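You operate a simulated robot arm through the tools that you are given. There is no shell and no other tool. Be economical: measure what you need, move in short steps, check, and stop when the job is done.

The job below is to be done with a simulated two-armed robot. You get a single attempt, and the scene is never put back.

TASK
Put one of the brass rings from the front granite on the top of the wooden bench. Then take the green tag from the top of the wooden bench and leave it on the tray on the top of the grey bench. Then take the red plug and put it on top of the white mouse. Then close the lower bench drawer. Then put one of the memory sticks from the desk top on the right granite. Then count the mouses on the front granite, then put as many of the rings from the front granite on the top of the grey box. Then press the zero key two times. The order counts. Set down upright: red plug.

It is judged by the outcome, as a careful person would: the job done as asked, and still so three seconds after it is handed in. It fails if anything else is knocked over, pushed out of place, dropped, spilled or broken.

THE ROBOT
Two 7-joint arms with two-finger parallel grippers on one trunk, on a base that drives. Base frame: it is fixed to the floor where the robot stands at the start and does not move with it; the origin is under the middle of the robot, x ahead of it, y to its left, z up; the surface under the hand at the start is at about z = 710. Units: mm, rad, N and s.
The left shoulder is at the start at [132, 174, 1030], the right one opposite. With the tool pointing down near the work surface each hand reaches from about 360 to 760 mm from the robot's upright axis, wherever it stands, measured 20 degrees to its own side. Places, roughly: brass ring (4x4x3 cm) [600, -200, 700]; lower bench drawer [-1400, -1500, 600]; memory stick [500, -2000, 1250]; mouse (7x11x3 cm) [2200, -100, 700]; red plug (4x4x7 cm) [-1600, -400, 900]; right granite [1800, -4100, 700]; ring [2500, 0, 750]; tag [-1000, 1500, 1000]; top of the grey box [1500, -1800, 700]; top of the wooden bench [-1400, 1700, 800]; tray (12x9x4 cm) [-1800, -200, 900]; white mouse (6x10x4 cm) [1800, 1500, 900]; zero key [2500, 1300, 900]. Payload 3.6 kg a hand.
The tool frame of a hand sits at the grasp point between the pads (the TCP): z along the fingers, y along the line on which they close. The tips reach 30 mm beyond it. Largest opening 110 mm; finger width 20, thickness 10; the body of the gripper, 48 by 112 mm, starts 55 mm behind the TCP.
Orientation is told as [roll, pitch, yaw] about the base's x, y, z axes, in that order, counted from this pose: with the fingers straight down and closing along the base's y, the tool's x points along the base's -x, its y along +y and its z along -z.

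THE INTERFACE
- The arms move only by the tool send_rows. It takes "left_steps", "right_steps" or both (then of equal length, played together; a hand with none holds still); each is a list that holds one entry, the list of rows, each a list of 7 numbers: the shift along the tool's x, y, z in units of 40 mm (1.0 is 40 mm), then the turn, a rotation vector about the tool's x, y, z in units of 5 degrees (1.0 is 5 degrees), then the opening, from 0 (shut) to 1 (fully open). In form: [[[tx, ty, tz, ax, ay, az, fingers], ...]]. A call has 1 to 12 rows; each row shifts and turns the commanded pose from where the row before left it, along the tool's axes as they then stand. A call with a number of a shift or a turn outside -1 to 1 is refused whole. A row lasts 0.2 s, in which the tool goes at most 50 mm and 0.15 rad; a call with a longer step from one row to the next is refused whole, and so is a gripper value outside its range. Where a pose cannot be reached the arm comes as near as it can. A force on the tool above 40 N (or 10 N above the force at the start of the call, whichever is more), or a blocked arm, ends the call early, and 0.2 s more pass. Each finger travels about 153 mm/s and halts on what it meets, pressing with about 40 N; the grip force reading is that of the motor and also rises with nothing between the fingers. The clock runs only during rows and for 0.2 s after the last one: add rows that do not move to give the fingers time. The reply holds the time, the measured pose of the TCP, the force on the tool along the base axes, the opening and the grip force, in the units named above and with some noise, with the torque about the TCP (base axes, N m) and any sound that the robot's microphone picked up.
- Cameras (640 x 400 px; columns grow to the right, rows downward): "scene" is now at [239.1, -18, 1196.6]; the picture's right is [-0.21, -0.98, 0.00], its down [-0.61, 0.13, -0.78] and it looks along [0.76, -0.17, -0.63] (base axes); focal length 247 px, centre (320, 200). "left" rides on the left gripper at [72, -17, -103] in its tool frame; the picture's right is [0.23, 0.97, 0.00], its down [-0.76, 0.18, -0.62] and it looks along [-0.61, 0.14, 0.78] (tool axes); focal length 222 px, centre (320, 200). "right" rides on the right gripper at [72, 17, -103] in its tool frame; the picture's right is [-0.23, 0.97, 0.00], its down [-0.76, -0.18, -0.62] and it looks along [-0.61, -0.14, 0.78] (tool axes); focal length 222 px, centre (320, 200). There is no depth. A picture from a camera that has moved, and an enlarged one, comes with that camera's place and axes in the base frame and with its lens.
- grab_frame(camera): a new picture of that camera. The clock stands still meanwhile.
- move_column(by): slides the trunk up (or, below 0, down) by that many mm; the arms and the scene camera ride with it, the base frame stays. It gives what a move gives, with no picture.
- base_move(legs): drives the robot by 1 to 6 legs, each [ahead, left, turn to the left] in mm, mm and rad, along the robot's own axes; the way and the turn of a leg run together, so that a leg with both is an arc; at most 1500 mm and 3.142 rad a leg. The arms and the cameras ride along, it lands a little off, and it stops where it bumps. It gives what a move gives.
- pan_tilt(pan, tilt): turns the head with the scene camera to pan (to the left, within 1.501 rad either way) and tilt (down, from -0.506 to 1.204), counted from straight ahead of the robot. It gives what a move gives.
- inspect(camera, box): a new picture of the part [left, top, right, bottom] of that camera's present view, enlarged. The clock stands still meanwhile.
- sign_off(): hands the job in; it is judged then, once.

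Go step by step. Nothing tells you exact positions but the pictures and the camera data: compare them with the known pose of the tool, close in by small moves and look again before you grip or let go. The budget is 207 turns and 210 pictures, counting those below and the enlarged ones. Unless the task says otherwise, let go and move clear before handing in.

The tools are called after "Request:" by a JSON object that holds its "method" and its "body". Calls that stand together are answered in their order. send_rows: Moves the arms, as the interface text tells. Its arguments: {"type":"object","properties":{"left_steps":{"type":"array","items":{"type":"array","items":{"type":"array","items":{"type":"number"}}}},"right_steps":{"type":"array","items":{"type":"array","items":{"type":"array","items":{"type":"number"}}}}},"required":[]} The other tools are called the same way: move_column (by) slides the trunk up or down; base_move (legs) drives the base; pan_tilt (pan, tilt) turns the head that bears the scene camera; grab_frame (camera) takes a picture; inspect (camera, box) takes an enlarged picture of a part of a camera's view; sign_off () hands the job in.

At the start:

```text
clock: 0.0
left_tcp_pos: [481.0, 192.2, 912.0]
left_ee_rot: [-0.001, 0.001, -0.001]
left_contact_force: [0.0, 0.1, 0.5]
left_moment: [0.02, -0.03, -0.01]
left_width: 110.0
left_finger_force: 0.0
right_tcp_pos: [410.0, -239.9, 989.9]
right_ee_rot: [0.0, 0.001, -0.001]
right_contact_force: [0.4, -0.7, 0.2]
right_moment: [-0.02, -0.01, 0.03]
right_width: 109.9
right_finger_force: 0.0
trunk travel left (down, up): [-150.0, 613.0]
robot x, y, heading: [1.6, 0.7, -0.0]
head pan, tilt: [-0.215, 0.681]
```

scene: 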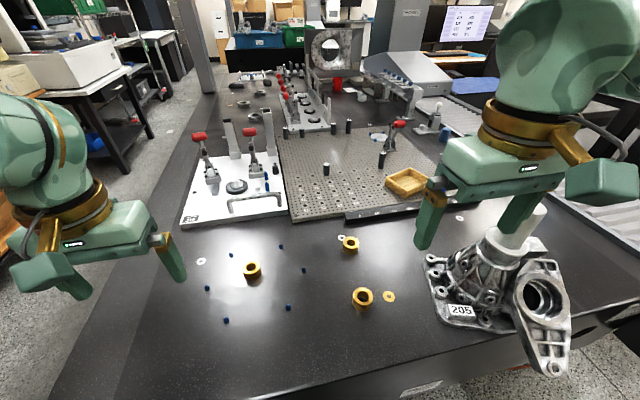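
right: 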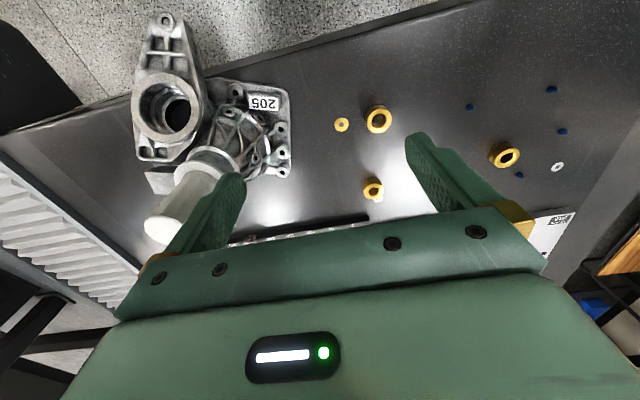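
left: 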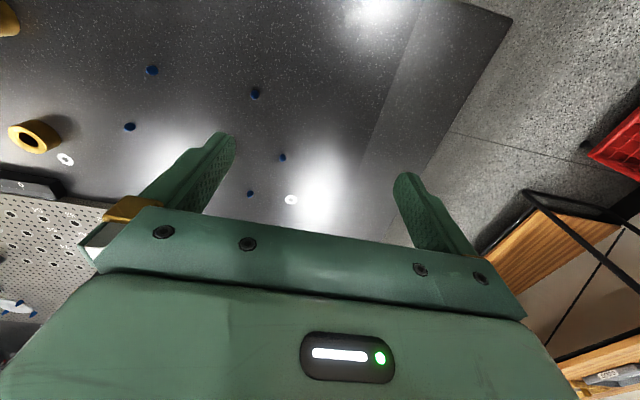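

I see three brass rings on the near granite, at about (608, 60), (639, -187) and (491, -167). I'll look farther along the granite before moving.

Request:
{"method": "inspect", "body": {"camera": "scene", "box": [180, 20, 500, 220]}}

Request:
{"method": "inspect", "body": {"camera": "scene", "box": [220, 50, 380, 150]}}

```text
2.00 times, centred on (340, 120) of scene
camera zoom: at [239.1, -18.0, 1196.6], right [-0.21, -0.98, 0.0], down [-0.61, 0.13, -0.78], along [0.76, -0.17, -0.63], focal length 495 px, centre (280, 360)
```

zoom: 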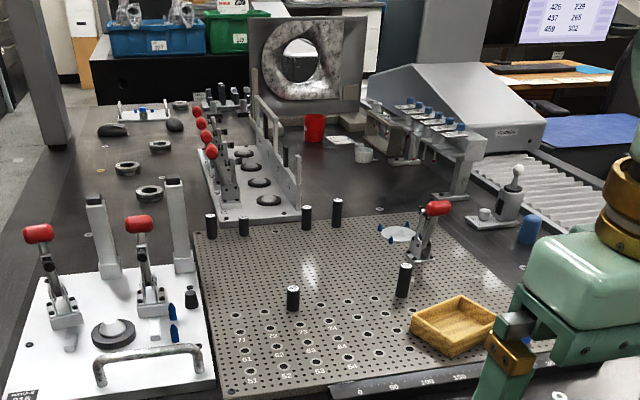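

```text
4.00 times, centred on (300, 100) of scene
camera zoom: at [239.1, -18.0, 1196.6], right [-0.21, -0.98, 0.0], down [-0.61, 0.13, -0.78], along [0.76, -0.17, -0.63], focal length 990 px, centre (400, 600)
```

zoom: 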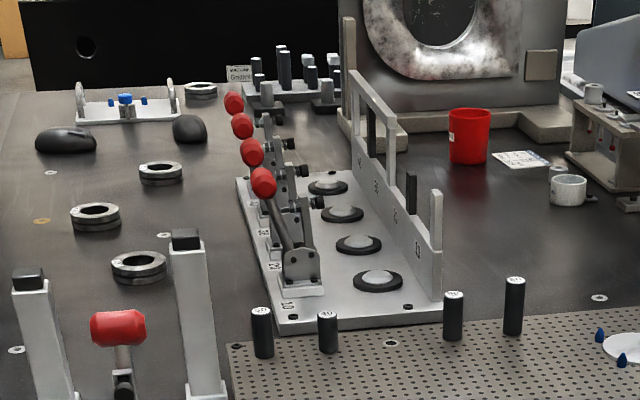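

I see two dark mice and four loose dark rings farther along the granite, apart from the brass ones. The nearest brass ring is at about (482, -160), so I'll take it with the right hand and hover first.

Request:
{"method": "send_rows", "body": {"right_steps": [[[-0.36, 0.4, 0.85, 0, 0, 0, 0.6], [-0.36, 0.4, 0.85, 0, 0, 0, 0.6], [-0.36, 0.4, 0.85, 0, 0, 0, 0.6], [-0.36, 0.4, 0.85, 0, 0, 0, 0.6], [-0.36, 0.4, 0.85, 0, 0, 0, 0.6], [0, 0, 0, 0, 0, 0, 0.6]]]}}

Request:
{"method": "grab_frame", "body": {"camera": "right"}}

Request:
{"method": "grab_frame", "body": {"camera": "scene"}}

```text
clock: 1.4
left_tcp_pos: [482.5, 191.9, 912.7]
left_ee_rot: [0.0, -0.002, -0.001]
left_contact_force: [-0.1, 0.5, 0.6]
left_moment: [0.0, 0.0, 0.03]
left_width: 109.8
left_finger_force: 0.1
right_tcp_pos: [482.1, -158.5, 820.5]
right_ee_rot: [0.0, 0.001, 0.001]
right_contact_force: [-0.3, -0.8, 0.5]
right_moment: [0.0, 0.01, -0.01]
right_width: 66.0
right_finger_force: 0.1
trunk travel left (down, up): [-150.0, 613.0]
robot x, y, heading: [1.5, 0.6, 0.004]
head pan, tilt: [-0.215, 0.681]
```

```text
204 pictures are left
camera right: at [409.2, -143.2, 923.9], right [0.23, 0.97, 0.0], down [0.76, -0.18, 0.62], along [0.61, -0.14, -0.78], focal length 222 px, centre (320, 200)
```

right: 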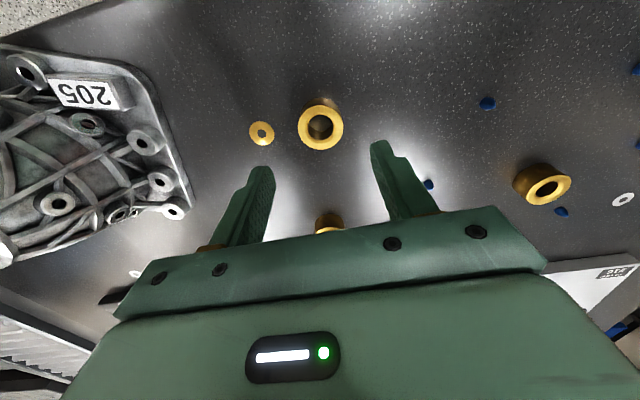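

```text
203 pictures are left
camera scene: at [238.9, -18.1, 1196.7], right [-0.21, -0.98, 0.0], down [-0.61, 0.13, -0.78], along [0.76, -0.17, -0.63], focal length 247 px, centre (320, 200)
```

scene: 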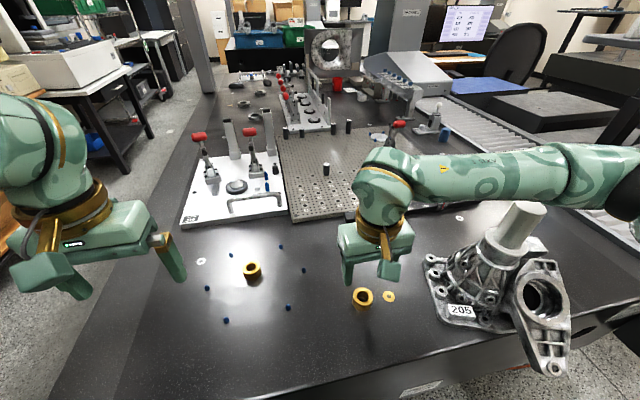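

The ring top is at about (476, -158), almost under the hand. I'll lower to tips just above the granite and close.

Request:
{"method": "send_rows", "body": {"right_steps": [[[0.15, 0.02, 1, 0, 0, 0, 0.6], [0, 0, 0.7, 0, 0, 0, 0.6], [0, 0, 0.2, 0, 0, 0, 0.6], [0, 0, 0, 0, 0, 0, 0.3], [0, 0, 0, 0, 0, 0, 0.0], [0, 0, 0, 0, 0, 0, 0.0]]]}}

Request:
{"method": "grab_frame", "body": {"camera": "right"}}

```text
clock: 2.8
left_tcp_pos: [483.0, 193.4, 913.1]
left_ee_rot: [0.0, -0.002, 0.002]
left_contact_force: [-0.3, -0.4, 0.4]
left_moment: [0.01, -0.02, 0.01]
left_width: 110.0
left_finger_force: 0.1
right_tcp_pos: [475.8, -161.1, 743.3]
right_ee_rot: [0.0, 0.002, -0.002]
right_contact_force: [-0.4, 0.0, 0.0]
right_moment: [0.01, -0.01, -0.01]
right_width: 39.0
right_finger_force: 39.9
trunk travel left (down, up): [-150.0, 613.0]
robot x, y, heading: [-0.2, -2.9, -0.0]
head pan, tilt: [-0.215, 0.681]
```

```text
202 pictures are left
camera right: at [404.4, -143.7, 847.2], right [0.23, 0.97, 0.0], down [0.76, -0.18, 0.62], along [0.61, -0.14, -0.78], focal length 222 px, centre (320, 200)
```

right: 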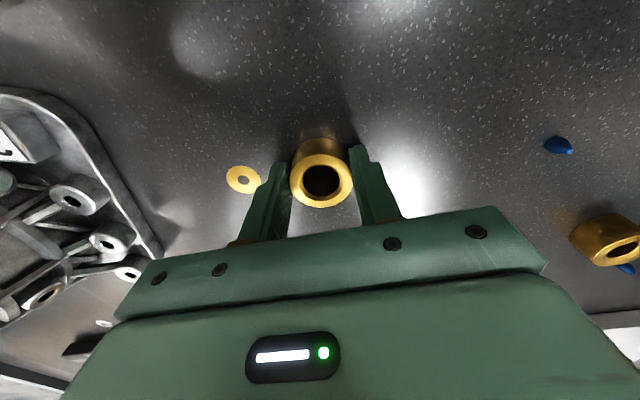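

Ring gripped, 39 mm wide. I'll lift it and pull both hands in, then look around to the left.

Request:
{"method": "send_rows", "body": {"right_steps": [[[0, 0, -1, 0, 0, 0, 0.0], [0, 0, -1, 0, 0, 0, 0.0], [0, 0, -1, 0, 0, 0, 0.0], [0.3, -0.3, -1, 0, 0, 0, 0.0], [0.4, -0.3, -1, 0, 0, 0, 0.0], [0.4, -0.2, -1, 0, 0, 0, 0.0], [0.4, -0.2, -1, 0, 0, 0, 0.0], [0.3, -0.2, -0.5, 0, 0, 0, 0.0]]], "left_steps": [[[0.3, 0, -0.5, 0, 0, 0, 0.6], [0.3, 0, -0.5, 0, 0, 0, 0.6], [0.3, 0, -0.5, 0, 0, 0, 0.6], [0.3, 0, -0.5, 0, 0, 0, 0.6], [0.3, 0, -0.5, 0, 0, 0, 0.6], [0.3, 0, 0, 0, 0, 0, 0.6], [0.3, 0, 0, 0, 0, 0, 0.6], [0, 0, 0, 0, 0, 0, 0.6]]]}}

Request:
{"method": "pan_tilt", "body": {"pan": 1.4, "tilt": 0.5}}

Request:
{"method": "grab_frame", "body": {"camera": "scene"}}

```text
clock: 4.6
left_tcp_pos: [397.9, 192.9, 1013.6]
left_ee_rot: [0.001, 0.0, 0.002]
left_contact_force: [0.1, -0.8, -0.3]
left_moment: [0.01, -0.02, 0.02]
left_width: 66.1
left_finger_force: 0.1
right_tcp_pos: [404.0, -208.4, 1047.0]
right_ee_rot: [-0.001, 0.003, 0.002]
right_contact_force: [0.6, -0.3, -1.2]
right_moment: [-0.02, 0.0, -0.02]
right_width: 39.0
right_finger_force: 39.8
trunk travel left (down, up): [-150.0, 613.0]
robot x, y, heading: [-1.8, 1.5, -0.002]
head pan, tilt: [-0.215, 0.681]
```

```text
clock: 6.3
left_tcp_pos: [397.0, 192.5, 1012.0]
left_ee_rot: [-0.002, 0.0, -0.002]
left_contact_force: [-0.1, 0.4, -0.4]
left_moment: [0.0, 0.01, 0.0]
left_width: 66.2
left_finger_force: 0.1
right_tcp_pos: [405.5, -205.8, 1046.2]
right_ee_rot: [-0.001, 0.001, 0.002]
right_contact_force: [0.9, -0.9, -1.3]
right_moment: [-0.01, 0.0, 0.01]
right_width: 38.9
right_finger_force: 40.0
trunk travel left (down, up): [-150.0, 613.0]
robot x, y, heading: [-0.4, 2.0, 0.002]
head pan, tilt: [1.4, 0.499]
```

```text
201 pictures are left
camera scene: at [171.0, 89.8, 1212.6], right [0.99, -0.17, 0.0], down [-0.08, -0.47, -0.88], along [0.15, 0.87, -0.48], focal length 247 px, centre (320, 200)
```

scene: 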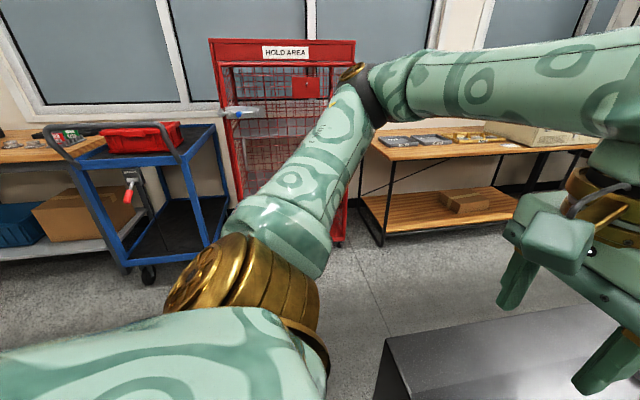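

The blue cart stands at my left and the wooden bench is beyond it. I'll back off from the granite and turn left to look.

Request:
{"method": "base_move", "body": {"legs": [[-350, 0, 0], [0, 0, 2.2]]}}

Request:
{"method": "pan_tilt", "body": {"pan": 0.0, "tilt": 0.4}}

Request:
{"method": "grab_frame", "body": {"camera": "scene"}}

Request:
{"method": "pan_tilt", "body": {"pan": 1.3, "tilt": 0.4}}

Request:
{"method": "grab_frame", "body": {"camera": "scene"}}

```text
clock: 13.8
left_tcp_pos: [-748.2, 208.0, 1013.3]
left_ee_rot: [-0.001, 0.0, 2.201]
left_contact_force: [-0.2, -0.5, -0.1]
left_moment: [0.0, -0.02, -0.03]
left_width: 66.0
left_finger_force: 0.0
right_tcp_pos: [-428.6, 450.1, 1046.3]
right_ee_rot: [0.0, 0.002, 2.202]
right_contact_force: [0.5, -0.6, -1.5]
right_moment: [0.02, 0.01, 0.03]
right_width: 39.0
right_finger_force: 40.0
trunk travel left (down, up): [-150.0, 613.0]
robot x, y, heading: [-356.9, -1.9, 2.199]
head pan, tilt: [1.4, 0.499]
```

```text
clock: 15.3
left_tcp_pos: [-748.4, 208.3, 1012.8]
left_ee_rot: [0.0, 0.0, 2.201]
left_contact_force: [0.4, -0.4, 1.0]
left_moment: [0.0, 0.0, 0.02]
left_width: 66.2
left_finger_force: 0.1
right_tcp_pos: [-427.7, 448.3, 1045.3]
right_ee_rot: [0.001, 0.0, 2.201]
right_contact_force: [-0.3, -0.4, -1.1]
right_moment: [-0.02, -0.02, -0.01]
right_width: 38.8
right_finger_force: 39.4
trunk travel left (down, up): [-150.0, 613.0]
robot x, y, heading: [-359.1, 1.1, 2.198]
head pan, tilt: [0.0, 0.4]
```

```text
200 pictures are left
camera scene: at [-503.3, 201.3, 1221.7], right [0.81, 0.59, 0.0], down [0.23, -0.32, -0.92], along [-0.54, 0.74, -0.39], focal length 247 px, centre (320, 200)
```

scene: 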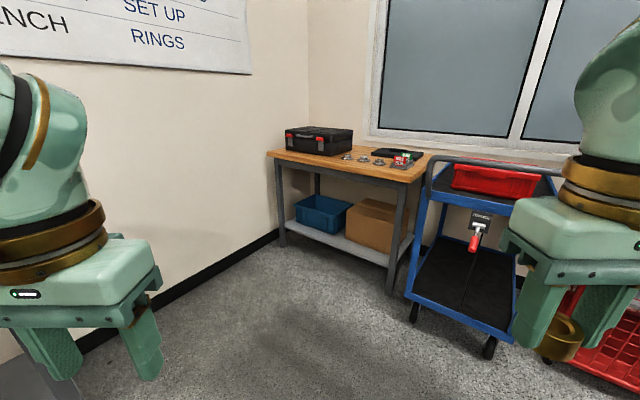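

```text
clock: 16.8
left_tcp_pos: [-747.6, 209.5, 1012.8]
left_ee_rot: [0.001, 0.0, 2.201]
left_contact_force: [-0.4, 0.1, 0.2]
left_moment: [0.02, 0.01, 0.01]
left_width: 66.0
left_finger_force: 0.1
right_tcp_pos: [-427.3, 448.8, 1046.7]
right_ee_rot: [-0.001, 0.002, 2.2]
right_contact_force: [0.4, -0.5, -1.7]
right_moment: [0.0, -0.05, 0.0]
right_width: 39.3
right_finger_force: 40.4
trunk travel left (down, up): [-150.0, 613.0]
robot x, y, heading: [-359.7, -1.1, 2.199]
head pan, tilt: [1.3, 0.4]
```

```text
199 pictures are left
camera scene: at [-535.6, 94.0, 1221.7], right [-0.35, 0.94, 0.0], down [0.36, 0.14, -0.92], along [-0.86, -0.32, -0.39], focal length 247 px, centre (320, 200)
```

scene: 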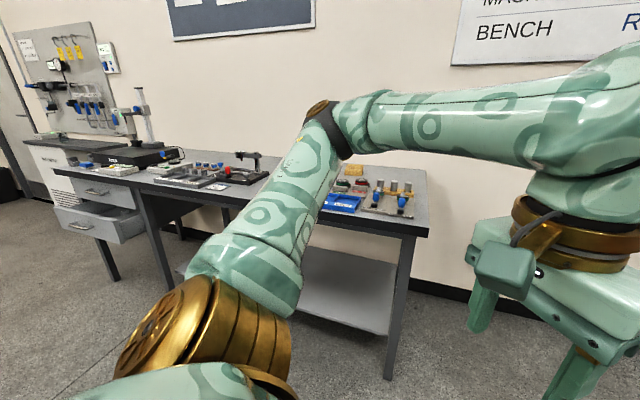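

The wooden bench spans about x -1860…-850 with its front edge near y 1480 and top near 800. I'll drive in front of it and face it.

Request:
{"method": "base_move", "body": {"legs": [[1150, 90, 0], [0, 0, -0.628]]}}

Request:
{"method": "pan_tilt", "body": {"pan": 0.0, "tilt": 0.6}}

Request:
{"method": "grab_frame", "body": {"camera": "scene"}}

```text
clock: 24.3
left_tcp_pos: [-1286.6, 1267.5, 1013.1]
left_ee_rot: [0.002, -0.001, 1.577]
left_contact_force: [-1.2, -0.6, 0.1]
left_moment: [0.01, 0.01, -0.02]
left_width: 65.8
left_finger_force: 0.1
right_tcp_pos: [-886.3, 1275.5, 1045.9]
right_ee_rot: [0.0, 0.0, 1.577]
right_contact_force: [0.8, 0.9, -1.6]
right_moment: [-0.03, 0.06, 0.01]
right_width: 38.9
right_finger_force: 40.0
trunk travel left (down, up): [-150.0, 613.0]
robot x, y, heading: [-1093.2, 868.8, 1.573]
head pan, tilt: [1.3, 0.4]
```

```text
clock: 25.8
left_tcp_pos: [-1285.4, 1268.0, 1011.9]
left_ee_rot: [0.001, -0.001, 1.576]
left_contact_force: [0.1, 0.2, 0.4]
left_moment: [0.03, 0.02, 0.02]
left_width: 65.9
left_finger_force: 0.0
right_tcp_pos: [-884.8, 1275.0, 1045.6]
right_ee_rot: [0.001, 0.003, 1.575]
right_contact_force: [-0.1, -0.1, -1.7]
right_moment: [-0.02, -0.02, 0.02]
right_width: 38.7
right_finger_force: 39.2
trunk travel left (down, up): [-150.0, 613.0]
robot x, y, heading: [-1094.0, 869.0, 1.577]
head pan, tilt: [0.0, 0.6]
```

```text
198 pictures are left
camera scene: at [-1092.7, 1114.5, 1203.5], right [1.0, 0.01, 0.0], down [0.0, -0.57, -0.82], along [0.0, 0.82, -0.57], focal length 247 px, centre (320, 200)
```

scene: 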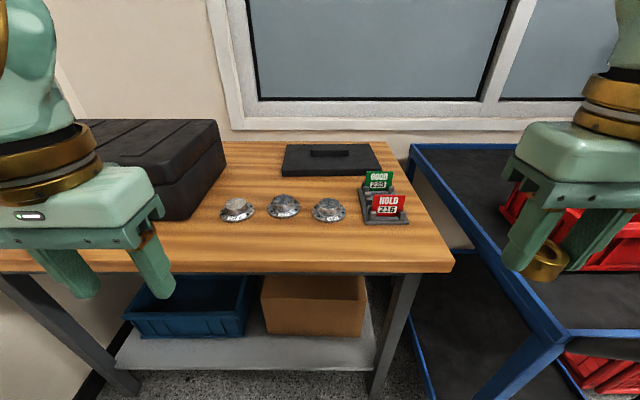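

The green GOOD tag stands in a small rack behind a red HOLD tag, near (-935, 1700). There is free bench in front at about (-1030, 1520). I'll drive a little closer.

Request:
{"method": "base_move", "body": {"legs": [[140, 0, 0]]}}

Request:
{"method": "grab_frame", "body": {"camera": "scene"}}

Request:
{"method": "inspect", "body": {"camera": "scene", "box": [320, 160, 480, 260]}}

```text
clock: 27.1
left_tcp_pos: [-1287.5, 1408.2, 1011.9]
left_ee_rot: [0.001, 0.001, 1.577]
left_contact_force: [-0.9, 0.5, -0.1]
left_moment: [-0.02, 0.04, 0.0]
left_width: 65.7
left_finger_force: 0.1
right_tcp_pos: [-888.7, 1417.5, 1045.6]
right_ee_rot: [0.001, 0.003, 1.577]
right_contact_force: [0.7, -0.7, -2.1]
right_moment: [-0.04, -0.03, -0.03]
right_width: 38.8
right_finger_force: 40.2
trunk travel left (down, up): [-150.0, 613.0]
robot x, y, heading: [-1093.6, 1010.4, 1.579]
head pan, tilt: [0.0, 0.6]
```

```text
197 pictures are left
camera scene: at [-1093.8, 1256.2, 1203.1], right [1.0, 0.01, 0.0], down [0.0, -0.57, -0.82], along [-0.01, 0.82, -0.57], focal length 247 px, centre (320, 200)
```

scene: 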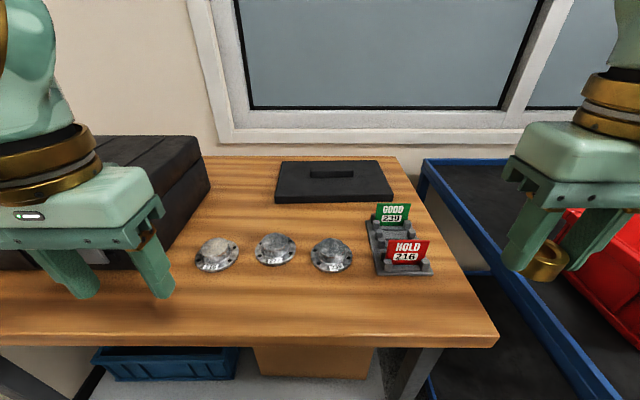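

```text
4.00 times, centred on (400, 210) of scene
camera zoom: at [-1093.8, 1256.2, 1203.1], right [1.0, 0.01, 0.0], down [0.0, -0.57, -0.82], along [-0.01, 0.82, -0.57], focal length 990 px, centre (0, 160)
```

zoom: 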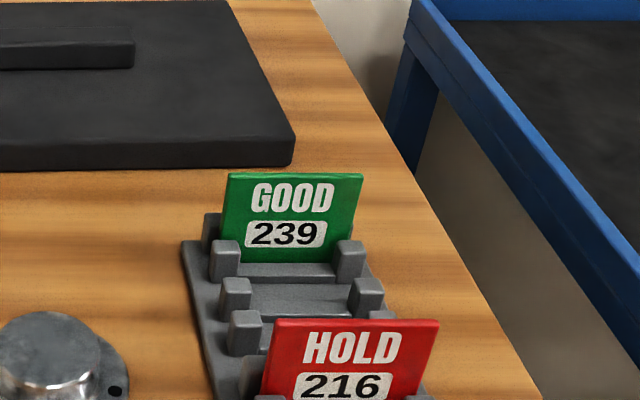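

Bench top is about z 793. The tag top is about (-940, 1683, 897) and the red tag is at y ≈ 1572. I'll carry the ring to above (-1040, 1520), clear of everything.

Request:
{"method": "send_rows", "body": {"right_steps": [[[-0.43, 0.63, 0.5, 0, 0, 0, 0.0], [-0.43, 0.63, 0.5, 0, 0, 0, 0.0], [-0.43, 0.63, 0.5, 0, 0, 0, 0.0], [-0.43, 0.63, 0.5, 0, 0, 0, 0.0], [-0.43, 0.63, 0.5, 0, 0, 0, 0.0], [-0.43, 0.63, 0.5, 0, 0, 0, 0.0], [0, 0, 0.9, 0, 0, 0, 0.0], [0, 0, 0.5, 0, 0, 0, 0.0]]]}}

Request:
{"method": "grab_frame", "body": {"camera": "scene"}}

Request:
{"method": "grab_frame", "body": {"camera": "right"}}

```text
clock: 28.9
left_tcp_pos: [-1287.0, 1405.6, 1013.9]
left_ee_rot: [0.0, -0.004, 1.577]
left_contact_force: [-0.1, -0.6, -0.7]
left_moment: [0.03, 0.01, 0.01]
left_width: 65.9
left_finger_force: 0.0
right_tcp_pos: [-1039.0, 1518.3, 873.9]
right_ee_rot: [0.003, -0.008, 1.577]
right_contact_force: [3.2, 4.6, 21.3]
right_moment: [-0.16, -0.28, 0.02]
right_width: 38.6
right_finger_force: 40.2
trunk travel left (down, up): [-150.0, 613.0]
robot x, y, heading: [-1092.1, 1009.6, 1.578]
head pan, tilt: [0.0, 0.6]
```

```text
195 pictures are left
camera scene: at [-1093.4, 1252.7, 1204.6], right [1.0, 0.01, 0.0], down [0.0, -0.56, -0.83], along [-0.01, 0.83, -0.56], focal length 247 px, centre (320, 200)
```

scene: 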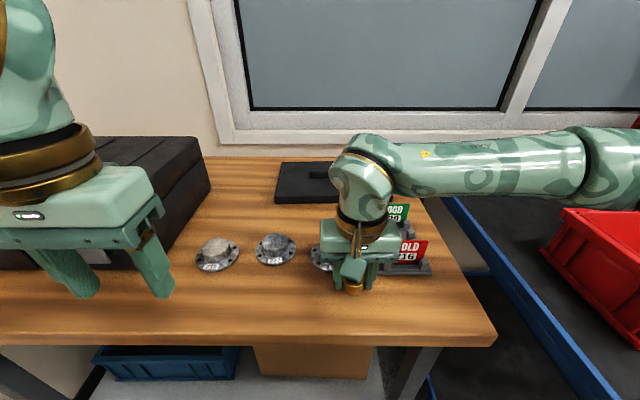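

```text
194 pictures are left
camera right: at [-1055.2, 1444.1, 976.7], right [-0.97, 0.22, 0.0], down [0.18, 0.76, 0.63], along [0.14, 0.61, -0.78], focal length 222 px, centre (320, 200)
```

right: 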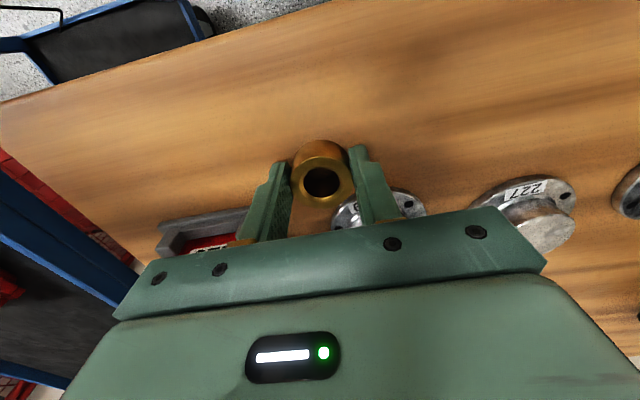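

The ring is already resting on the bench (bench top is about 841). I'll ease the pressure, open and rise.

Request:
{"method": "send_rows", "body": {"right_steps": [[[0, 0, -0.08, 0, 0, 0, 0.0], [0, 0, 0, 0, 0, 0, 0.45], [0, 0, 0, 0, 0, 0, 0.6], [0, 0, -0.5, 0, 0, 0, 0.6], [0, 0, -1, 0, 0, 0, 0.6], [0, 0, -1, 0, 0, 0, 0.6], [0, 0, -1, 0, 0, 0, 0.6]]]}}

Request:
{"method": "grab_frame", "body": {"camera": "right"}}

```text
clock: 30.5
left_tcp_pos: [-1287.9, 1405.9, 1013.2]
left_ee_rot: [-0.001, -0.002, 1.578]
left_contact_force: [0.4, -0.7, -0.2]
left_moment: [0.05, -0.01, 0.0]
left_width: 66.1
left_finger_force: 0.0
right_tcp_pos: [-1037.2, 1518.1, 1011.4]
right_ee_rot: [-0.002, 0.003, 1.578]
right_contact_force: [0.3, -0.7, -0.5]
right_moment: [0.0, -0.01, -0.02]
right_width: 66.2
right_finger_force: 0.2
trunk travel left (down, up): [-150.0, 613.0]
robot x, y, heading: [-1095.5, 1010.5, 1.577]
head pan, tilt: [0.0, 0.6]
```

```text
193 pictures are left
camera right: at [-1054.1, 1445.7, 1114.9], right [-0.98, 0.22, 0.0], down [0.17, 0.76, 0.62], along [0.14, 0.61, -0.78], focal length 222 px, centre (320, 200)
```

right: 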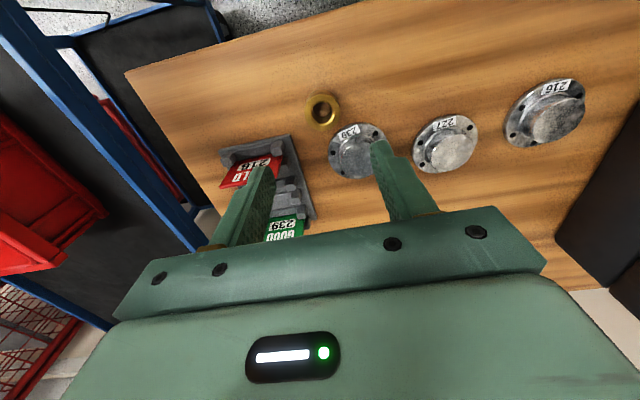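

The ring stands on the bench at (-1039, 1520). Now I'll turn the right hand a quarter so its fingers close front to back on the green tag.

Request:
{"method": "send_rows", "body": {"right_steps": [[[0, 0, -0.5, 0, 0, 1, 0.6], [0, 0, -0.5, 0, 0, 1, 0.6], [0, 0, 0, 0, 0, 1, 0.6], [0, 0, 0, 0, 0, 1, 0.6], [0, 0, 0, 0, 0, 1, 0.6], [0, 0, 0, 0, 0, 1, 0.6], [0, 0, 0, 0, 0, 1, 0.6], [0, 0, 0, 0, 0, 1, 0.6], [0, 0, 0, 0, 0, 1, 0.6]]]}}

Request:
{"method": "send_rows", "body": {"right_steps": [[[0, 0, 0, 0, 0, 1, 0.6], [0, 0, 0, 0, 0, 1, 0.6], [0, 0, 0, 0, 0, 1, 0.6], [0, 0, 0, 0, 0, 1, 0.6], [0, 0, 0, 0, 0, 1, 0.6], [0, 0, 0, 0, 0, 1, 0.6], [0, 0, 0, 0, 0, 1, 0.6], [0, 0, 0, 0, 0, 1, 0.6], [0, 0, 0, 0, 0, 1, 0.6], [-0.5, 1, 0, 0, 0, 0, 0.6], [-0.5, 1, 0, 0, 0, 0, 0.6], [-0.5, 1, 0, 0, 0, 0, 0.6]]]}}

Request:
{"method": "grab_frame", "body": {"camera": "right"}}

Request:
{"method": "grab_frame", "body": {"camera": "scene"}}

```text
clock: 32.5
left_tcp_pos: [-1288.1, 1407.7, 1012.8]
left_ee_rot: [0.001, -0.002, 1.576]
left_contact_force: [-0.1, 0.4, -0.1]
left_moment: [0.01, -0.01, -0.01]
left_width: 66.1
left_finger_force: 0.0
right_tcp_pos: [-1038.3, 1517.7, 1052.7]
right_ee_rot: [-0.002, 0.0, 0.791]
right_contact_force: [0.2, 0.3, -0.9]
right_moment: [0.0, -0.03, -0.05]
right_width: 65.9
right_finger_force: 0.0
trunk travel left (down, up): [-150.0, 613.0]
robot x, y, heading: [-1091.8, 1013.1, 1.577]
head pan, tilt: [0.0, 0.6]
```

```text
clock: 35.1
left_tcp_pos: [-1288.0, 1408.1, 1012.6]
left_ee_rot: [0.0, 0.0, 1.577]
left_contact_force: [0.9, 0.6, 0.2]
left_moment: [-0.01, -0.02, -0.02]
left_width: 65.9
left_finger_force: 0.0
right_tcp_pos: [-980.0, 1639.8, 1053.8]
right_ee_rot: [-0.004, 0.0, 0.007]
right_contact_force: [0.3, 0.9, 0.1]
right_moment: [-0.01, 0.0, -0.03]
right_width: 66.2
right_finger_force: 0.0
trunk travel left (down, up): [-150.0, 613.0]
robot x, y, heading: [-1093.0, 1007.3, 1.584]
head pan, tilt: [0.0, 0.6]
```

```text
192 pictures are left
camera right: at [-1052.5, 1656.4, 1157.0], right [0.22, 0.98, 0.0], down [0.76, -0.17, 0.62], along [0.61, -0.14, -0.78], focal length 222 px, centre (320, 200)
```

right: 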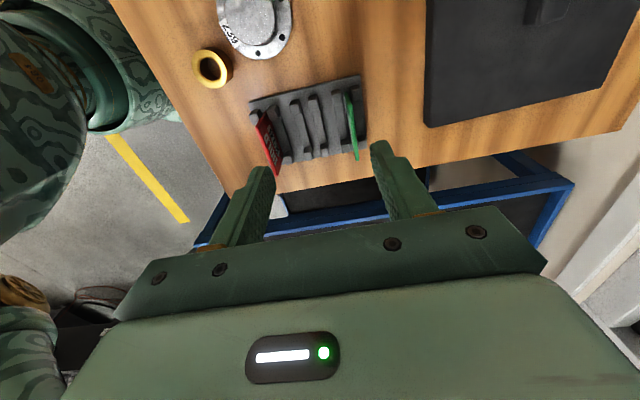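

```text
191 pictures are left
camera scene: at [-1093.9, 1255.6, 1203.3], right [1.0, 0.01, 0.0], down [0.0, -0.57, -0.82], along [-0.01, 0.82, -0.57], focal length 247 px, centre (320, 200)
```

scene: 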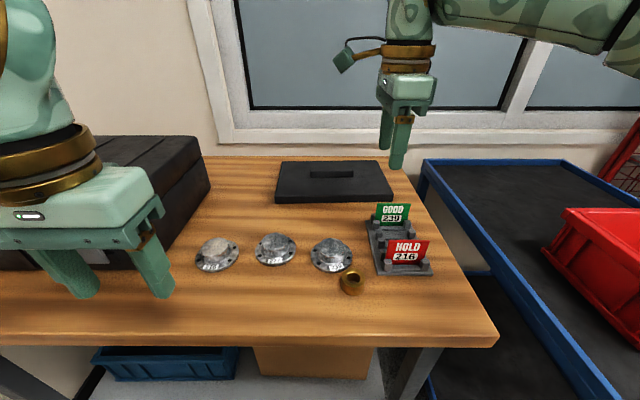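

The tag's top edge is centred at about (-950, 1672, 908) and runs along x. I'll lower the open fingers around it and check.

Request:
{"method": "send_rows", "body": {"right_steps": [[[-0.38, 0.4, 0, 0, 0, 0, 0.6], [-0.37, 0.4, 0.5, 0, 0, 0, 0.6], [0, 0, 1, 0, 0, 0, 0.6], [0, 0, 1, 0, 0, 0, 0.6], [0, 0, 0.85, 0, 0, 0, 0.6], [0, 0, 0, 0, 0, 0, 0.6]]]}}

Request:
{"method": "grab_frame", "body": {"camera": "right"}}

Request:
{"method": "inspect", "body": {"camera": "scene", "box": [320, 130, 480, 280]}}

```text
clock: 36.5
left_tcp_pos: [-1288.5, 1406.9, 1013.0]
left_ee_rot: [0.0, -0.003, 1.577]
left_contact_force: [0.4, 0.3, 1.6]
left_moment: [0.02, -0.03, 0.01]
left_width: 66.2
left_finger_force: 0.0
right_tcp_pos: [-948.7, 1671.2, 920.1]
right_ee_rot: [-0.001, -0.001, 0.006]
right_contact_force: [-0.9, -0.2, 0.5]
right_moment: [-0.01, 0.04, 0.02]
right_width: 66.0
right_finger_force: 0.0
trunk travel left (down, up): [-150.0, 613.0]
robot x, y, heading: [-1090.7, 1011.9, 1.575]
head pan, tilt: [0.0, 0.6]
```

```text
190 pictures are left
camera right: at [-1021.1, 1687.6, 1022.9], right [0.22, 0.98, 0.0], down [0.76, -0.17, 0.62], along [0.61, -0.14, -0.78], focal length 222 px, centre (320, 200)
```

right: 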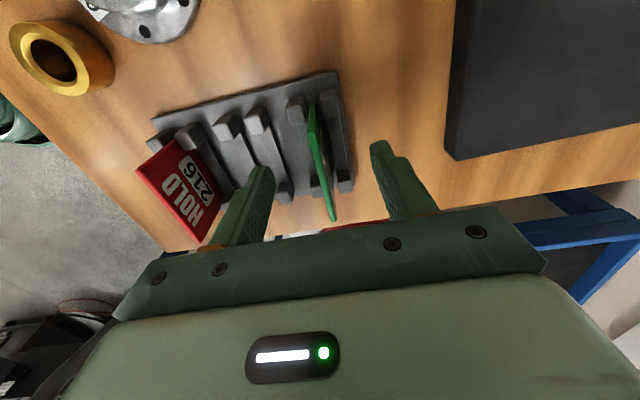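

```text
2.67 times, centred on (400, 205) of scene
camera zoom: at [-1094.0, 1254.6, 1203.6], right [1.0, 0.01, 0.0], down [0.0, -0.57, -0.82], along [-0.01, 0.82, -0.57], focal length 660 px, centre (107, 187)
```

zoom: 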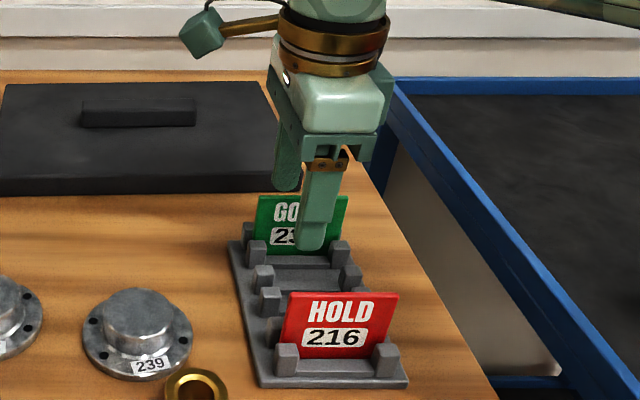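

The fingers straddle the tag. I'll close and lift straight up.

Request:
{"method": "send_rows", "body": {"right_steps": [[[0, 0, 0.15, 0, 0, 0, 0.4], [0, 0, 0, 0, 0, 0, 0.2], [0, 0, 0, 0, 0, 0, 0.0], [0, 0, 0, 0, 0, 0, 0.0], [0, 0, 0, 0, 0, 0, 0.0]]]}}

Request:
{"method": "send_rows", "body": {"right_steps": [[[0, 0, -0.5, 0, 0, 0, 0.0], [0, 0, -0.7, 0, 0, 0, 0.0], [0, 0, -1, 0, 0, 0, 0.0], [0, 0, -1, 0, 0, 0, 0.0], [0, 0, -1, 0, 0, 0, 0.0]]]}}

Request:
{"method": "grab_frame", "body": {"camera": "scene"}}

Request:
{"method": "grab_frame", "body": {"camera": "right"}}

```text
clock: 37.7
left_tcp_pos: [-1288.3, 1408.1, 1012.6]
left_ee_rot: [0.0, -0.002, 1.578]
left_contact_force: [0.2, -0.2, 0.7]
left_moment: [0.03, 0.01, 0.0]
left_width: 65.9
left_finger_force: 0.0
right_tcp_pos: [-948.1, 1671.4, 912.3]
right_ee_rot: [-0.002, 0.0, 0.007]
right_contact_force: [-0.7, -0.6, 0.4]
right_moment: [0.0, 0.0, 0.05]
right_width: 3.3
right_finger_force: 39.9
trunk travel left (down, up): [-150.0, 613.0]
robot x, y, heading: [-1089.9, 1012.7, 1.575]
head pan, tilt: [0.0, 0.6]
```

```text
clock: 38.9
left_tcp_pos: [-1288.3, 1406.1, 1013.0]
left_ee_rot: [-0.001, -0.003, 1.578]
left_contact_force: [0.6, -0.1, -0.5]
left_moment: [0.0, 0.03, -0.02]
left_width: 66.0
left_finger_force: 0.0
right_tcp_pos: [-950.5, 1672.7, 1081.6]
right_ee_rot: [0.0, 0.001, 0.005]
right_contact_force: [0.5, 0.6, 0.4]
right_moment: [-0.03, -0.01, 0.01]
right_width: 3.7
right_finger_force: 39.7
trunk travel left (down, up): [-150.0, 613.0]
robot x, y, heading: [-1091.6, 1011.5, 1.585]
head pan, tilt: [0.0, 0.6]
```

```text
188 pictures are left
camera scene: at [-1094.5, 1254.4, 1203.6], right [1.0, 0.01, 0.0], down [0.0, -0.57, -0.82], along [-0.01, 0.82, -0.57], focal length 247 px, centre (320, 200)
```

scene: 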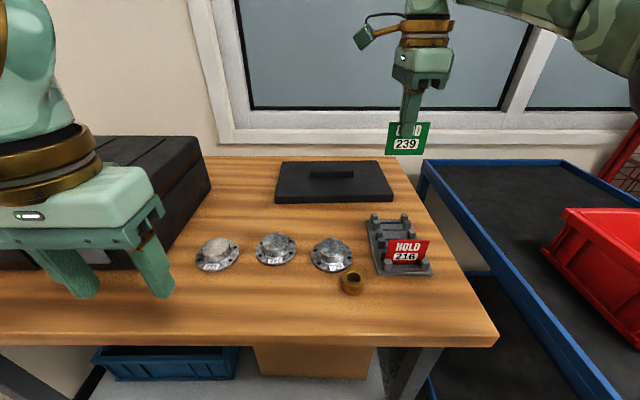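

```text
187 pictures are left
camera right: at [-1023.2, 1688.3, 1184.6], right [0.22, 0.98, 0.0], down [0.76, -0.17, 0.62], along [0.61, -0.14, -0.78], focal length 222 px, centre (320, 200)
```

right: 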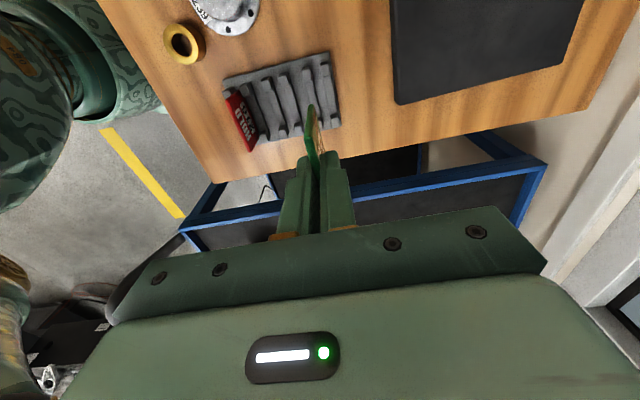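

Green tag held, with the rest undisturbed. I'll pull the hand in, then back away and go to the grey bench.

Request:
{"method": "send_rows", "body": {"right_steps": [[[-0.2, -0.9, 0, 0, 0, 0, 0.0], [-0.2, -0.9, 0, 0, 0, 0, 0.0], [-0.2, -0.9, 0, 0, 0, 0, 0.0], [-0.2, -0.9, 0, 0, 0, 0, 0.0], [-0.2, -0.9, 0, 0, 0, 0, 0.0], [-0.2, -0.9, 0, 0, 0, 0, 0.0], [-0.2, -0.9, 0, 0, 0, 0, 0.0]]]}}

Request:
{"method": "base_move", "body": {"legs": [[-400, 0, 0], [0, 0, 1.565], [-300, 0, 0], [0, 700, 0]]}}

Request:
{"method": "grab_frame", "body": {"camera": "scene"}}

```text
clock: 40.5
left_tcp_pos: [-1287.7, 1406.9, 1013.7]
left_ee_rot: [0.001, -0.003, 1.581]
left_contact_force: [-0.1, 0.6, -0.1]
left_moment: [0.03, -0.01, -0.03]
left_width: 66.0
left_finger_force: 0.0
right_tcp_pos: [-892.6, 1420.2, 1079.3]
right_ee_rot: [0.001, 0.001, 0.007]
right_contact_force: [-0.7, -0.6, 0.4]
right_moment: [0.03, -0.03, 0.0]
right_width: 3.3
right_finger_force: 40.3
trunk travel left (down, up): [-150.0, 613.0]
robot x, y, heading: [-1091.7, 1013.4, 1.578]
head pan, tilt: [0.0, 0.6]
```

```text
clock: 51.9
left_tcp_pos: [-1192.6, -281.2, 1012.1]
left_ee_rot: [0.0, -0.002, 3.134]
left_contact_force: [-0.3, 0.2, 0.6]
left_moment: [-0.01, 0.02, 0.0]
left_width: 65.9
left_finger_force: 0.0
right_tcp_pos: [-1200.0, 114.7, 1079.7]
right_ee_rot: [-0.001, 0.001, 1.564]
right_contact_force: [-0.5, -0.2, 0.1]
right_moment: [-0.01, -0.01, -0.02]
right_width: 3.1
right_finger_force: 39.7
trunk travel left (down, up): [-150.0, 613.0]
robot x, y, heading: [-790.6, -90.2, 3.14]
head pan, tilt: [0.0, 0.6]
```

```text
186 pictures are left
camera scene: at [-1037.0, -88.0, 1203.5], right [0.01, 1.0, 0.0], down [0.57, 0.0, -0.82], along [-0.82, 0.01, -0.57], focal length 247 px, centre (320, 200)
```

scene: 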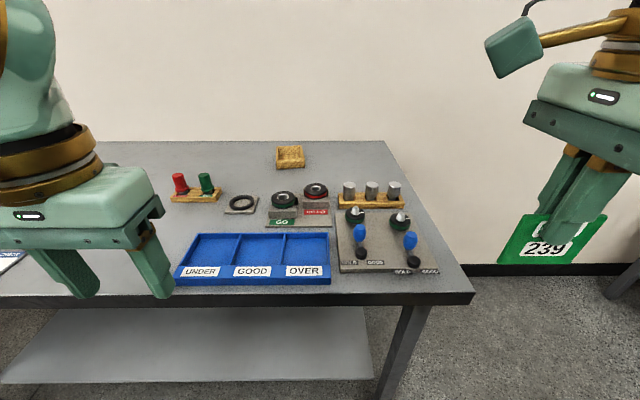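

The small yellow tray (about 12×9 cm) is at roughly (-1800, -180), and the red plug is in a wooden stand near (-1700, -430). I need to get closer, so I'll check the floor clearance and what lies to the left.

Request:
{"method": "pan_tilt", "body": {"pan": 0.0, "tilt": 1.2}}

Request:
{"method": "grab_frame", "body": {"camera": "scene"}}

Request:
{"method": "pan_tilt", "body": {"pan": 0.6, "tilt": 0.55}}

Request:
{"method": "grab_frame", "body": {"camera": "scene"}}

```text
clock: 52.9
left_tcp_pos: [-1192.6, -280.4, 1012.4]
left_ee_rot: [0.0, -0.001, 3.135]
left_contact_force: [-0.4, 0.1, 0.3]
left_moment: [-0.01, 0.03, 0.02]
left_width: 66.0
left_finger_force: 0.0
right_tcp_pos: [-1200.1, 115.8, 1080.7]
right_ee_rot: [-0.001, -0.001, 1.563]
right_contact_force: [-0.3, -1.1, -0.1]
right_moment: [-0.01, 0.01, -0.02]
right_width: 3.5
right_finger_force: 39.7
trunk travel left (down, up): [-150.0, 613.0]
robot x, y, heading: [-796.1, -91.1, 3.136]
head pan, tilt: [0.0, 1.201]
```

```text
185 pictures are left
camera scene: at [-1004.6, -87.8, 1159.0], right [0.01, 1.0, 0.0], down [0.93, -0.01, -0.36], along [-0.36, 0.0, -0.93], focal length 247 px, centre (320, 200)
```

scene: 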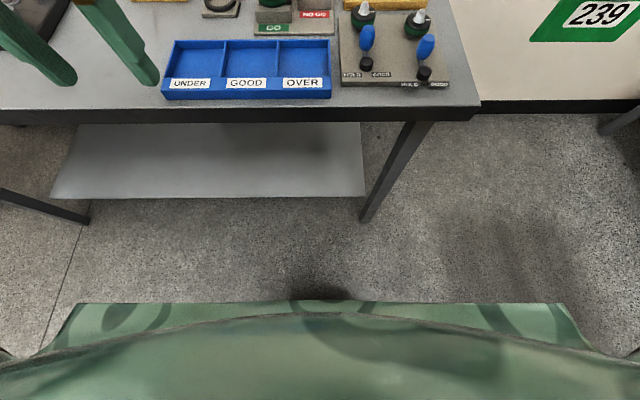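

```text
clock: 53.9
left_tcp_pos: [-1192.4, -279.6, 1013.0]
left_ee_rot: [0.0, -0.002, 3.135]
left_contact_force: [0.2, 0.3, -0.6]
left_moment: [-0.04, 0.0, 0.02]
left_width: 65.9
left_finger_force: 0.0
right_tcp_pos: [-1199.4, 116.0, 1080.1]
right_ee_rot: [-0.002, -0.002, 1.562]
right_contact_force: [0.6, 0.6, -1.2]
right_moment: [0.01, -0.04, 0.01]
right_width: 3.3
right_finger_force: 39.9
trunk travel left (down, up): [-150.0, 613.0]
robot x, y, heading: [-792.5, -89.3, 3.131]
head pan, tilt: [0.6, 0.55]
```

```text
184 pictures are left
camera scene: at [-1023.2, -138.3, 1207.9], right [-0.56, 0.83, 0.0], down [0.43, 0.29, -0.85], along [-0.71, -0.48, -0.52], focal length 247 px, centre (320, 200)
```

scene: 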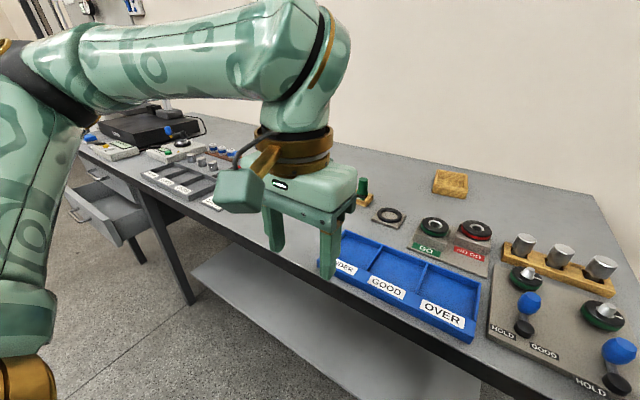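

The base front has about 280 mm to the bench edge, and nothing ahead on the bench is tall. I'll raise the trunk slightly and drive in to about (-1000, -330).

Request:
{"method": "move_column", "body": {"by": 60}}

Request:
{"method": "base_move", "body": {"legs": [[0, 240, 0], [205, 0, 0]]}}

Request:
{"method": "pan_tilt", "body": {"pan": 0.0, "tilt": 0.5}}

Request:
{"method": "grab_frame", "body": {"camera": "scene"}}

```text
clock: 54.9
left_tcp_pos: [-1192.1, -279.7, 1071.7]
left_ee_rot: [0.0, -0.001, 3.134]
left_contact_force: [-0.1, -0.4, -0.5]
left_moment: [-0.03, 0.0, -0.01]
left_width: 66.0
left_finger_force: 0.1
right_tcp_pos: [-1200.9, 114.2, 1140.1]
right_ee_rot: [-0.001, 0.0, 1.564]
right_contact_force: [0.1, -0.2, -0.9]
right_moment: [0.01, 0.0, -0.01]
right_width: 3.5
right_finger_force: 40.1
trunk travel left (down, up): [-210.0, 553.0]
robot x, y, heading: [-790.2, -89.6, 3.135]
head pan, tilt: [0.6, 0.55]
```

```text
clock: 57.9
left_tcp_pos: [-1401.5, -518.5, 1071.3]
left_ee_rot: [0.0, 0.001, 3.138]
left_contact_force: [-1.2, -0.3, -1.5]
left_moment: [-0.04, -0.03, 0.02]
left_width: 66.1
left_finger_force: 0.1
right_tcp_pos: [-1411.4, -122.7, 1139.1]
right_ee_rot: [-0.001, 0.0, 1.565]
right_contact_force: [0.3, -1.4, 0.0]
right_moment: [0.01, 0.0, 0.03]
right_width: 3.4
right_finger_force: 40.0
trunk travel left (down, up): [-210.0, 553.0]
robot x, y, heading: [-1005.7, -326.4, 3.135]
head pan, tilt: [0.6, 0.55]
```

```text
clock: 58.9
left_tcp_pos: [-1401.9, -518.1, 1073.7]
left_ee_rot: [0.0, -0.003, 3.138]
left_contact_force: [0.4, 0.8, -1.0]
left_moment: [-0.02, -0.03, 0.01]
left_width: 65.7
left_finger_force: 0.1
right_tcp_pos: [-1410.4, -122.2, 1140.0]
right_ee_rot: [-0.002, -0.001, 1.566]
right_contact_force: [-0.1, -0.1, -0.4]
right_moment: [0.0, -0.03, -0.01]
right_width: 3.5
right_finger_force: 39.8
trunk travel left (down, up): [-210.0, 553.0]
robot x, y, heading: [-1000.9, -324.4, 3.136]
head pan, tilt: [0.0, 0.499]
```

```text
183 pictures are left
camera scene: at [-1215.8, -325.6, 1275.7], right [0.0, 1.0, 0.0], down [0.48, 0.0, -0.88], along [-0.88, 0.0, -0.48], focal length 247 px, centre (320, 200)
```

scene: 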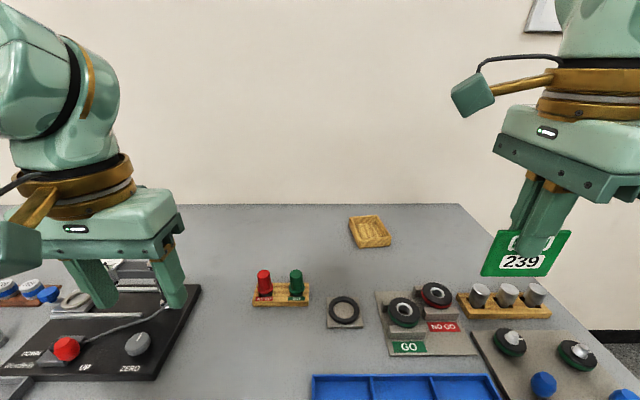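

The tray centre is about (-1795, -182), with its long side toward the wall. I'll drive 25 mm closer and bring the tag above it.

Request:
{"method": "base_move", "body": {"legs": [[25, 0, 0]]}}

Request:
{"method": "send_rows", "body": {"right_steps": [[[0.17, 0.9, 0.2, 0, 0, 0, 0.0], [0.17, 0.9, 0.2, 0, 0, 0, 0.0], [0.17, 0.9, 0.2, 0, 0, 0, 0.0], [0.17, 0.9, 0.2, 0, 0, 0, 0.0], [0.17, 0.9, 0.2, 0, 0, 0, 0.0], [0.17, 0.9, 0.2, 0, 0, 0, 0.0], [0.17, 0.9, 0.2, 0, 0, 0, 0.0], [0.17, 0.9, 0.2, 0, 0, 0, 0.0], [0, 0, 0, 0, 0, 0, 0.0]]]}}

Request:
{"method": "grab_frame", "body": {"camera": "right"}}

Request:
{"method": "grab_frame", "body": {"camera": "scene"}}

```text
clock: 59.7
left_tcp_pos: [-1427.1, -517.8, 1072.1]
left_ee_rot: [-0.003, 0.0, 3.138]
left_contact_force: [-1.0, -0.2, -0.2]
left_moment: [0.02, -0.02, -0.01]
left_width: 66.1
left_finger_force: 0.1
right_tcp_pos: [-1436.8, -122.4, 1138.4]
right_ee_rot: [-0.004, 0.001, 1.566]
right_contact_force: [-0.4, -0.5, -0.3]
right_moment: [0.01, -0.02, -0.01]
right_width: 3.4
right_finger_force: 40.1
trunk travel left (down, up): [-210.0, 553.0]
robot x, y, heading: [-1028.1, -326.8, 3.133]
head pan, tilt: [0.0, 0.499]
```

```text
clock: 61.7
left_tcp_pos: [-1424.7, -518.6, 1073.1]
left_ee_rot: [0.0, 0.0, 3.14]
left_contact_force: [0.8, -0.8, -0.8]
left_moment: [0.03, 0.0, -0.01]
left_width: 66.2
left_finger_force: 0.0
right_tcp_pos: [-1701.2, -173.4, 1082.9]
right_ee_rot: [-0.002, -0.003, 1.567]
right_contact_force: [0.2, -0.7, -0.2]
right_moment: [0.0, 0.01, -0.01]
right_width: 3.6
right_finger_force: 39.6
right hand out of reach, approached as far as the arm can: row 8
trunk travel left (down, up): [-210.0, 553.0]
robot x, y, heading: [-1023.7, -325.5, 3.139]
head pan, tilt: [0.0, 0.499]
```

```text
182 pictures are left
camera right: at [-1717.8, -246.2, 1184.7], right [-0.97, 0.23, 0.0], down [0.18, 0.76, 0.62], along [0.14, 0.61, -0.78], focal length 222 px, centre (320, 200)
```

right: 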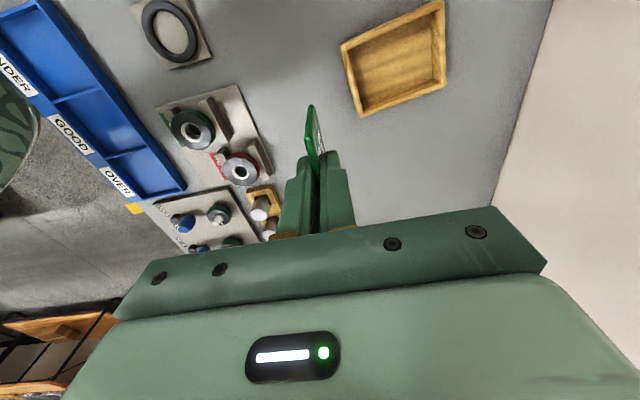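

```text
181 pictures are left
camera scene: at [-1240.9, -326.2, 1275.6], right [0.0, 1.0, 0.0], down [0.48, 0.0, -0.88], along [-0.88, 0.0, -0.48], focal length 247 px, centre (320, 200)
```

scene: 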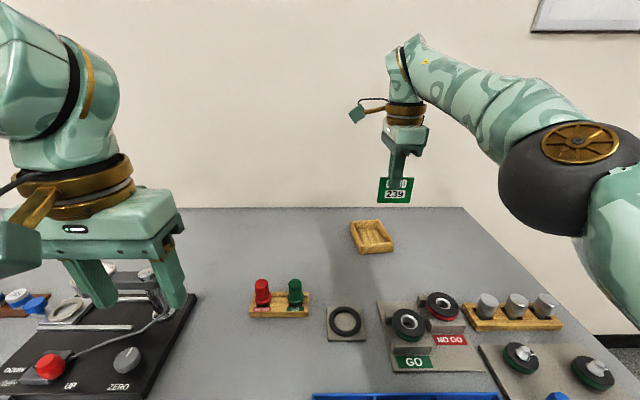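

The straight-down hand runs out of reach at x -1701. The tray centre is (-1797, -187) and it is turned about 0.13 rad. I'll tilt the fingers 35° toward the wall, which gains reach and lets the tag be laid down.

Request:
{"method": "send_rows", "body": {"right_steps": [[[0, -0.5, 0, 0, 0, -0.75, 0.0], [0, 0, 0, 0, 0, -0.75, 0.0], [0, 0, 0, -1, 0, 0, 0.0], [0, 0, 0, -1, 0, 0, 0.0], [0, 0, 0, -1, 0, 0, 0.0], [0, 0, 0, -1, 0, 0, 0.0], [0, 0, 0, -1, 0, 0, 0.0], [0, 0, 0, -1, 0, 0, 0.0], [0, 0, 0, -1, 0, 0, 0.0], [0, 0, 0, 0, 0, 0, 0.0]]]}}

```text
clock: 63.9
left_tcp_pos: [-1426.8, -517.6, 1072.6]
left_ee_rot: [0.0, -0.002, 3.14]
left_contact_force: [-0.4, 0.2, -0.2]
left_moment: [0.0, 0.0, 0.01]
left_width: 66.0
left_finger_force: 0.1
right_tcp_pos: [-1678.8, -172.3, 1080.7]
right_ee_rot: [0.611, -0.001, 1.698]
right_contact_force: [0.2, -1.2, -0.8]
right_moment: [0.02, -0.02, 0.0]
right_width: 3.3
right_finger_force: 39.7
trunk travel left (down, up): [-210.0, 553.0]
robot x, y, heading: [-1024.1, -326.4, 3.135]
head pan, tilt: [0.0, 0.499]
```

The tilt is done. I'll move to above the tray interior and look.

Request:
{"method": "send_rows", "body": {"right_steps": [[[0, 0.118, 0.815, 0, 0, 0, 0.0], [0, 0.118, 0.815, 0, 0, 0, 0.0], [0, 0.118, 0.815, 0, 0, 0, 0.0], [0, 0.118, 0.815, 0, 0, 0, 0.0], [0, 0.118, 0.815, 0, 0, 0, 0.0], [0, 0, 0, 0, 0, 0, 0.0]]]}}

Request:
{"method": "grab_frame", "body": {"camera": "right"}}

Request:
{"method": "inspect", "body": {"camera": "scene", "box": [300, 160, 440, 270]}}

```text
clock: 65.3
left_tcp_pos: [-1426.5, -517.4, 1072.2]
left_ee_rot: [0.001, -0.002, 3.138]
left_contact_force: [0.8, 0.4, -0.7]
left_moment: [-0.04, -0.01, -0.01]
left_width: 66.1
left_finger_force: 0.1
right_tcp_pos: [-1793.6, -186.5, 961.1]
right_ee_rot: [0.611, 0.001, 1.699]
right_contact_force: [-0.2, 0.0, -0.3]
right_moment: [0.02, 0.01, 0.02]
right_width: 3.4
right_finger_force: 39.9
trunk travel left (down, up): [-210.0, 553.0]
robot x, y, heading: [-1028.0, -330.3, 3.135]
head pan, tilt: [0.0, 0.499]
```

```text
180 pictures are left
camera right: at [-1738.7, -252.4, 1054.4], right [-0.82, 0.12, 0.56], down [0.4, 0.82, 0.41], along [-0.41, 0.56, -0.72], focal length 222 px, centre (320, 200)
```

right: 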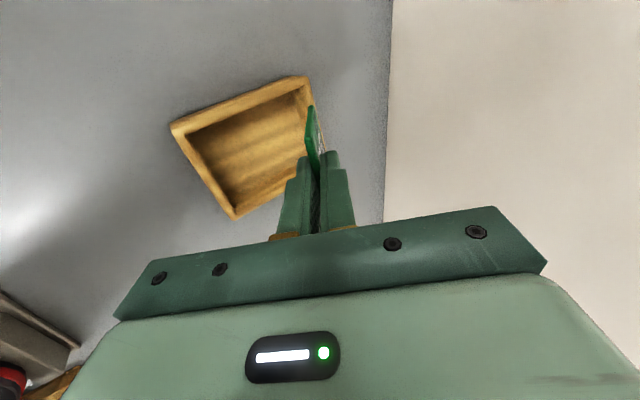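

```text
3.64 times, centred on (370, 215) of scene
camera zoom: at [-1240.2, -325.3, 1275.8], right [0.01, 1.0, 0.0], down [0.48, 0.0, -0.88], along [-0.88, 0.0, -0.48], focal length 900 px, centre (138, 146)
```

zoom: 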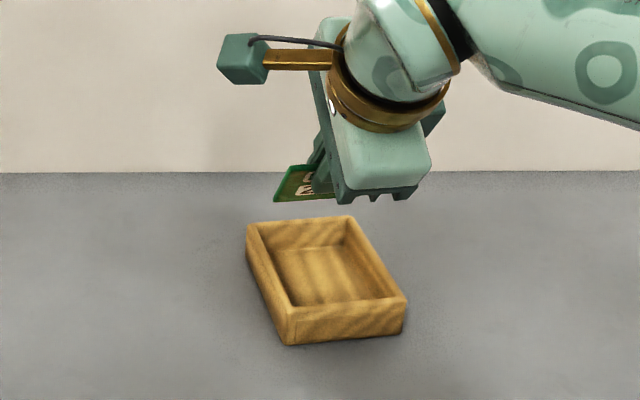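

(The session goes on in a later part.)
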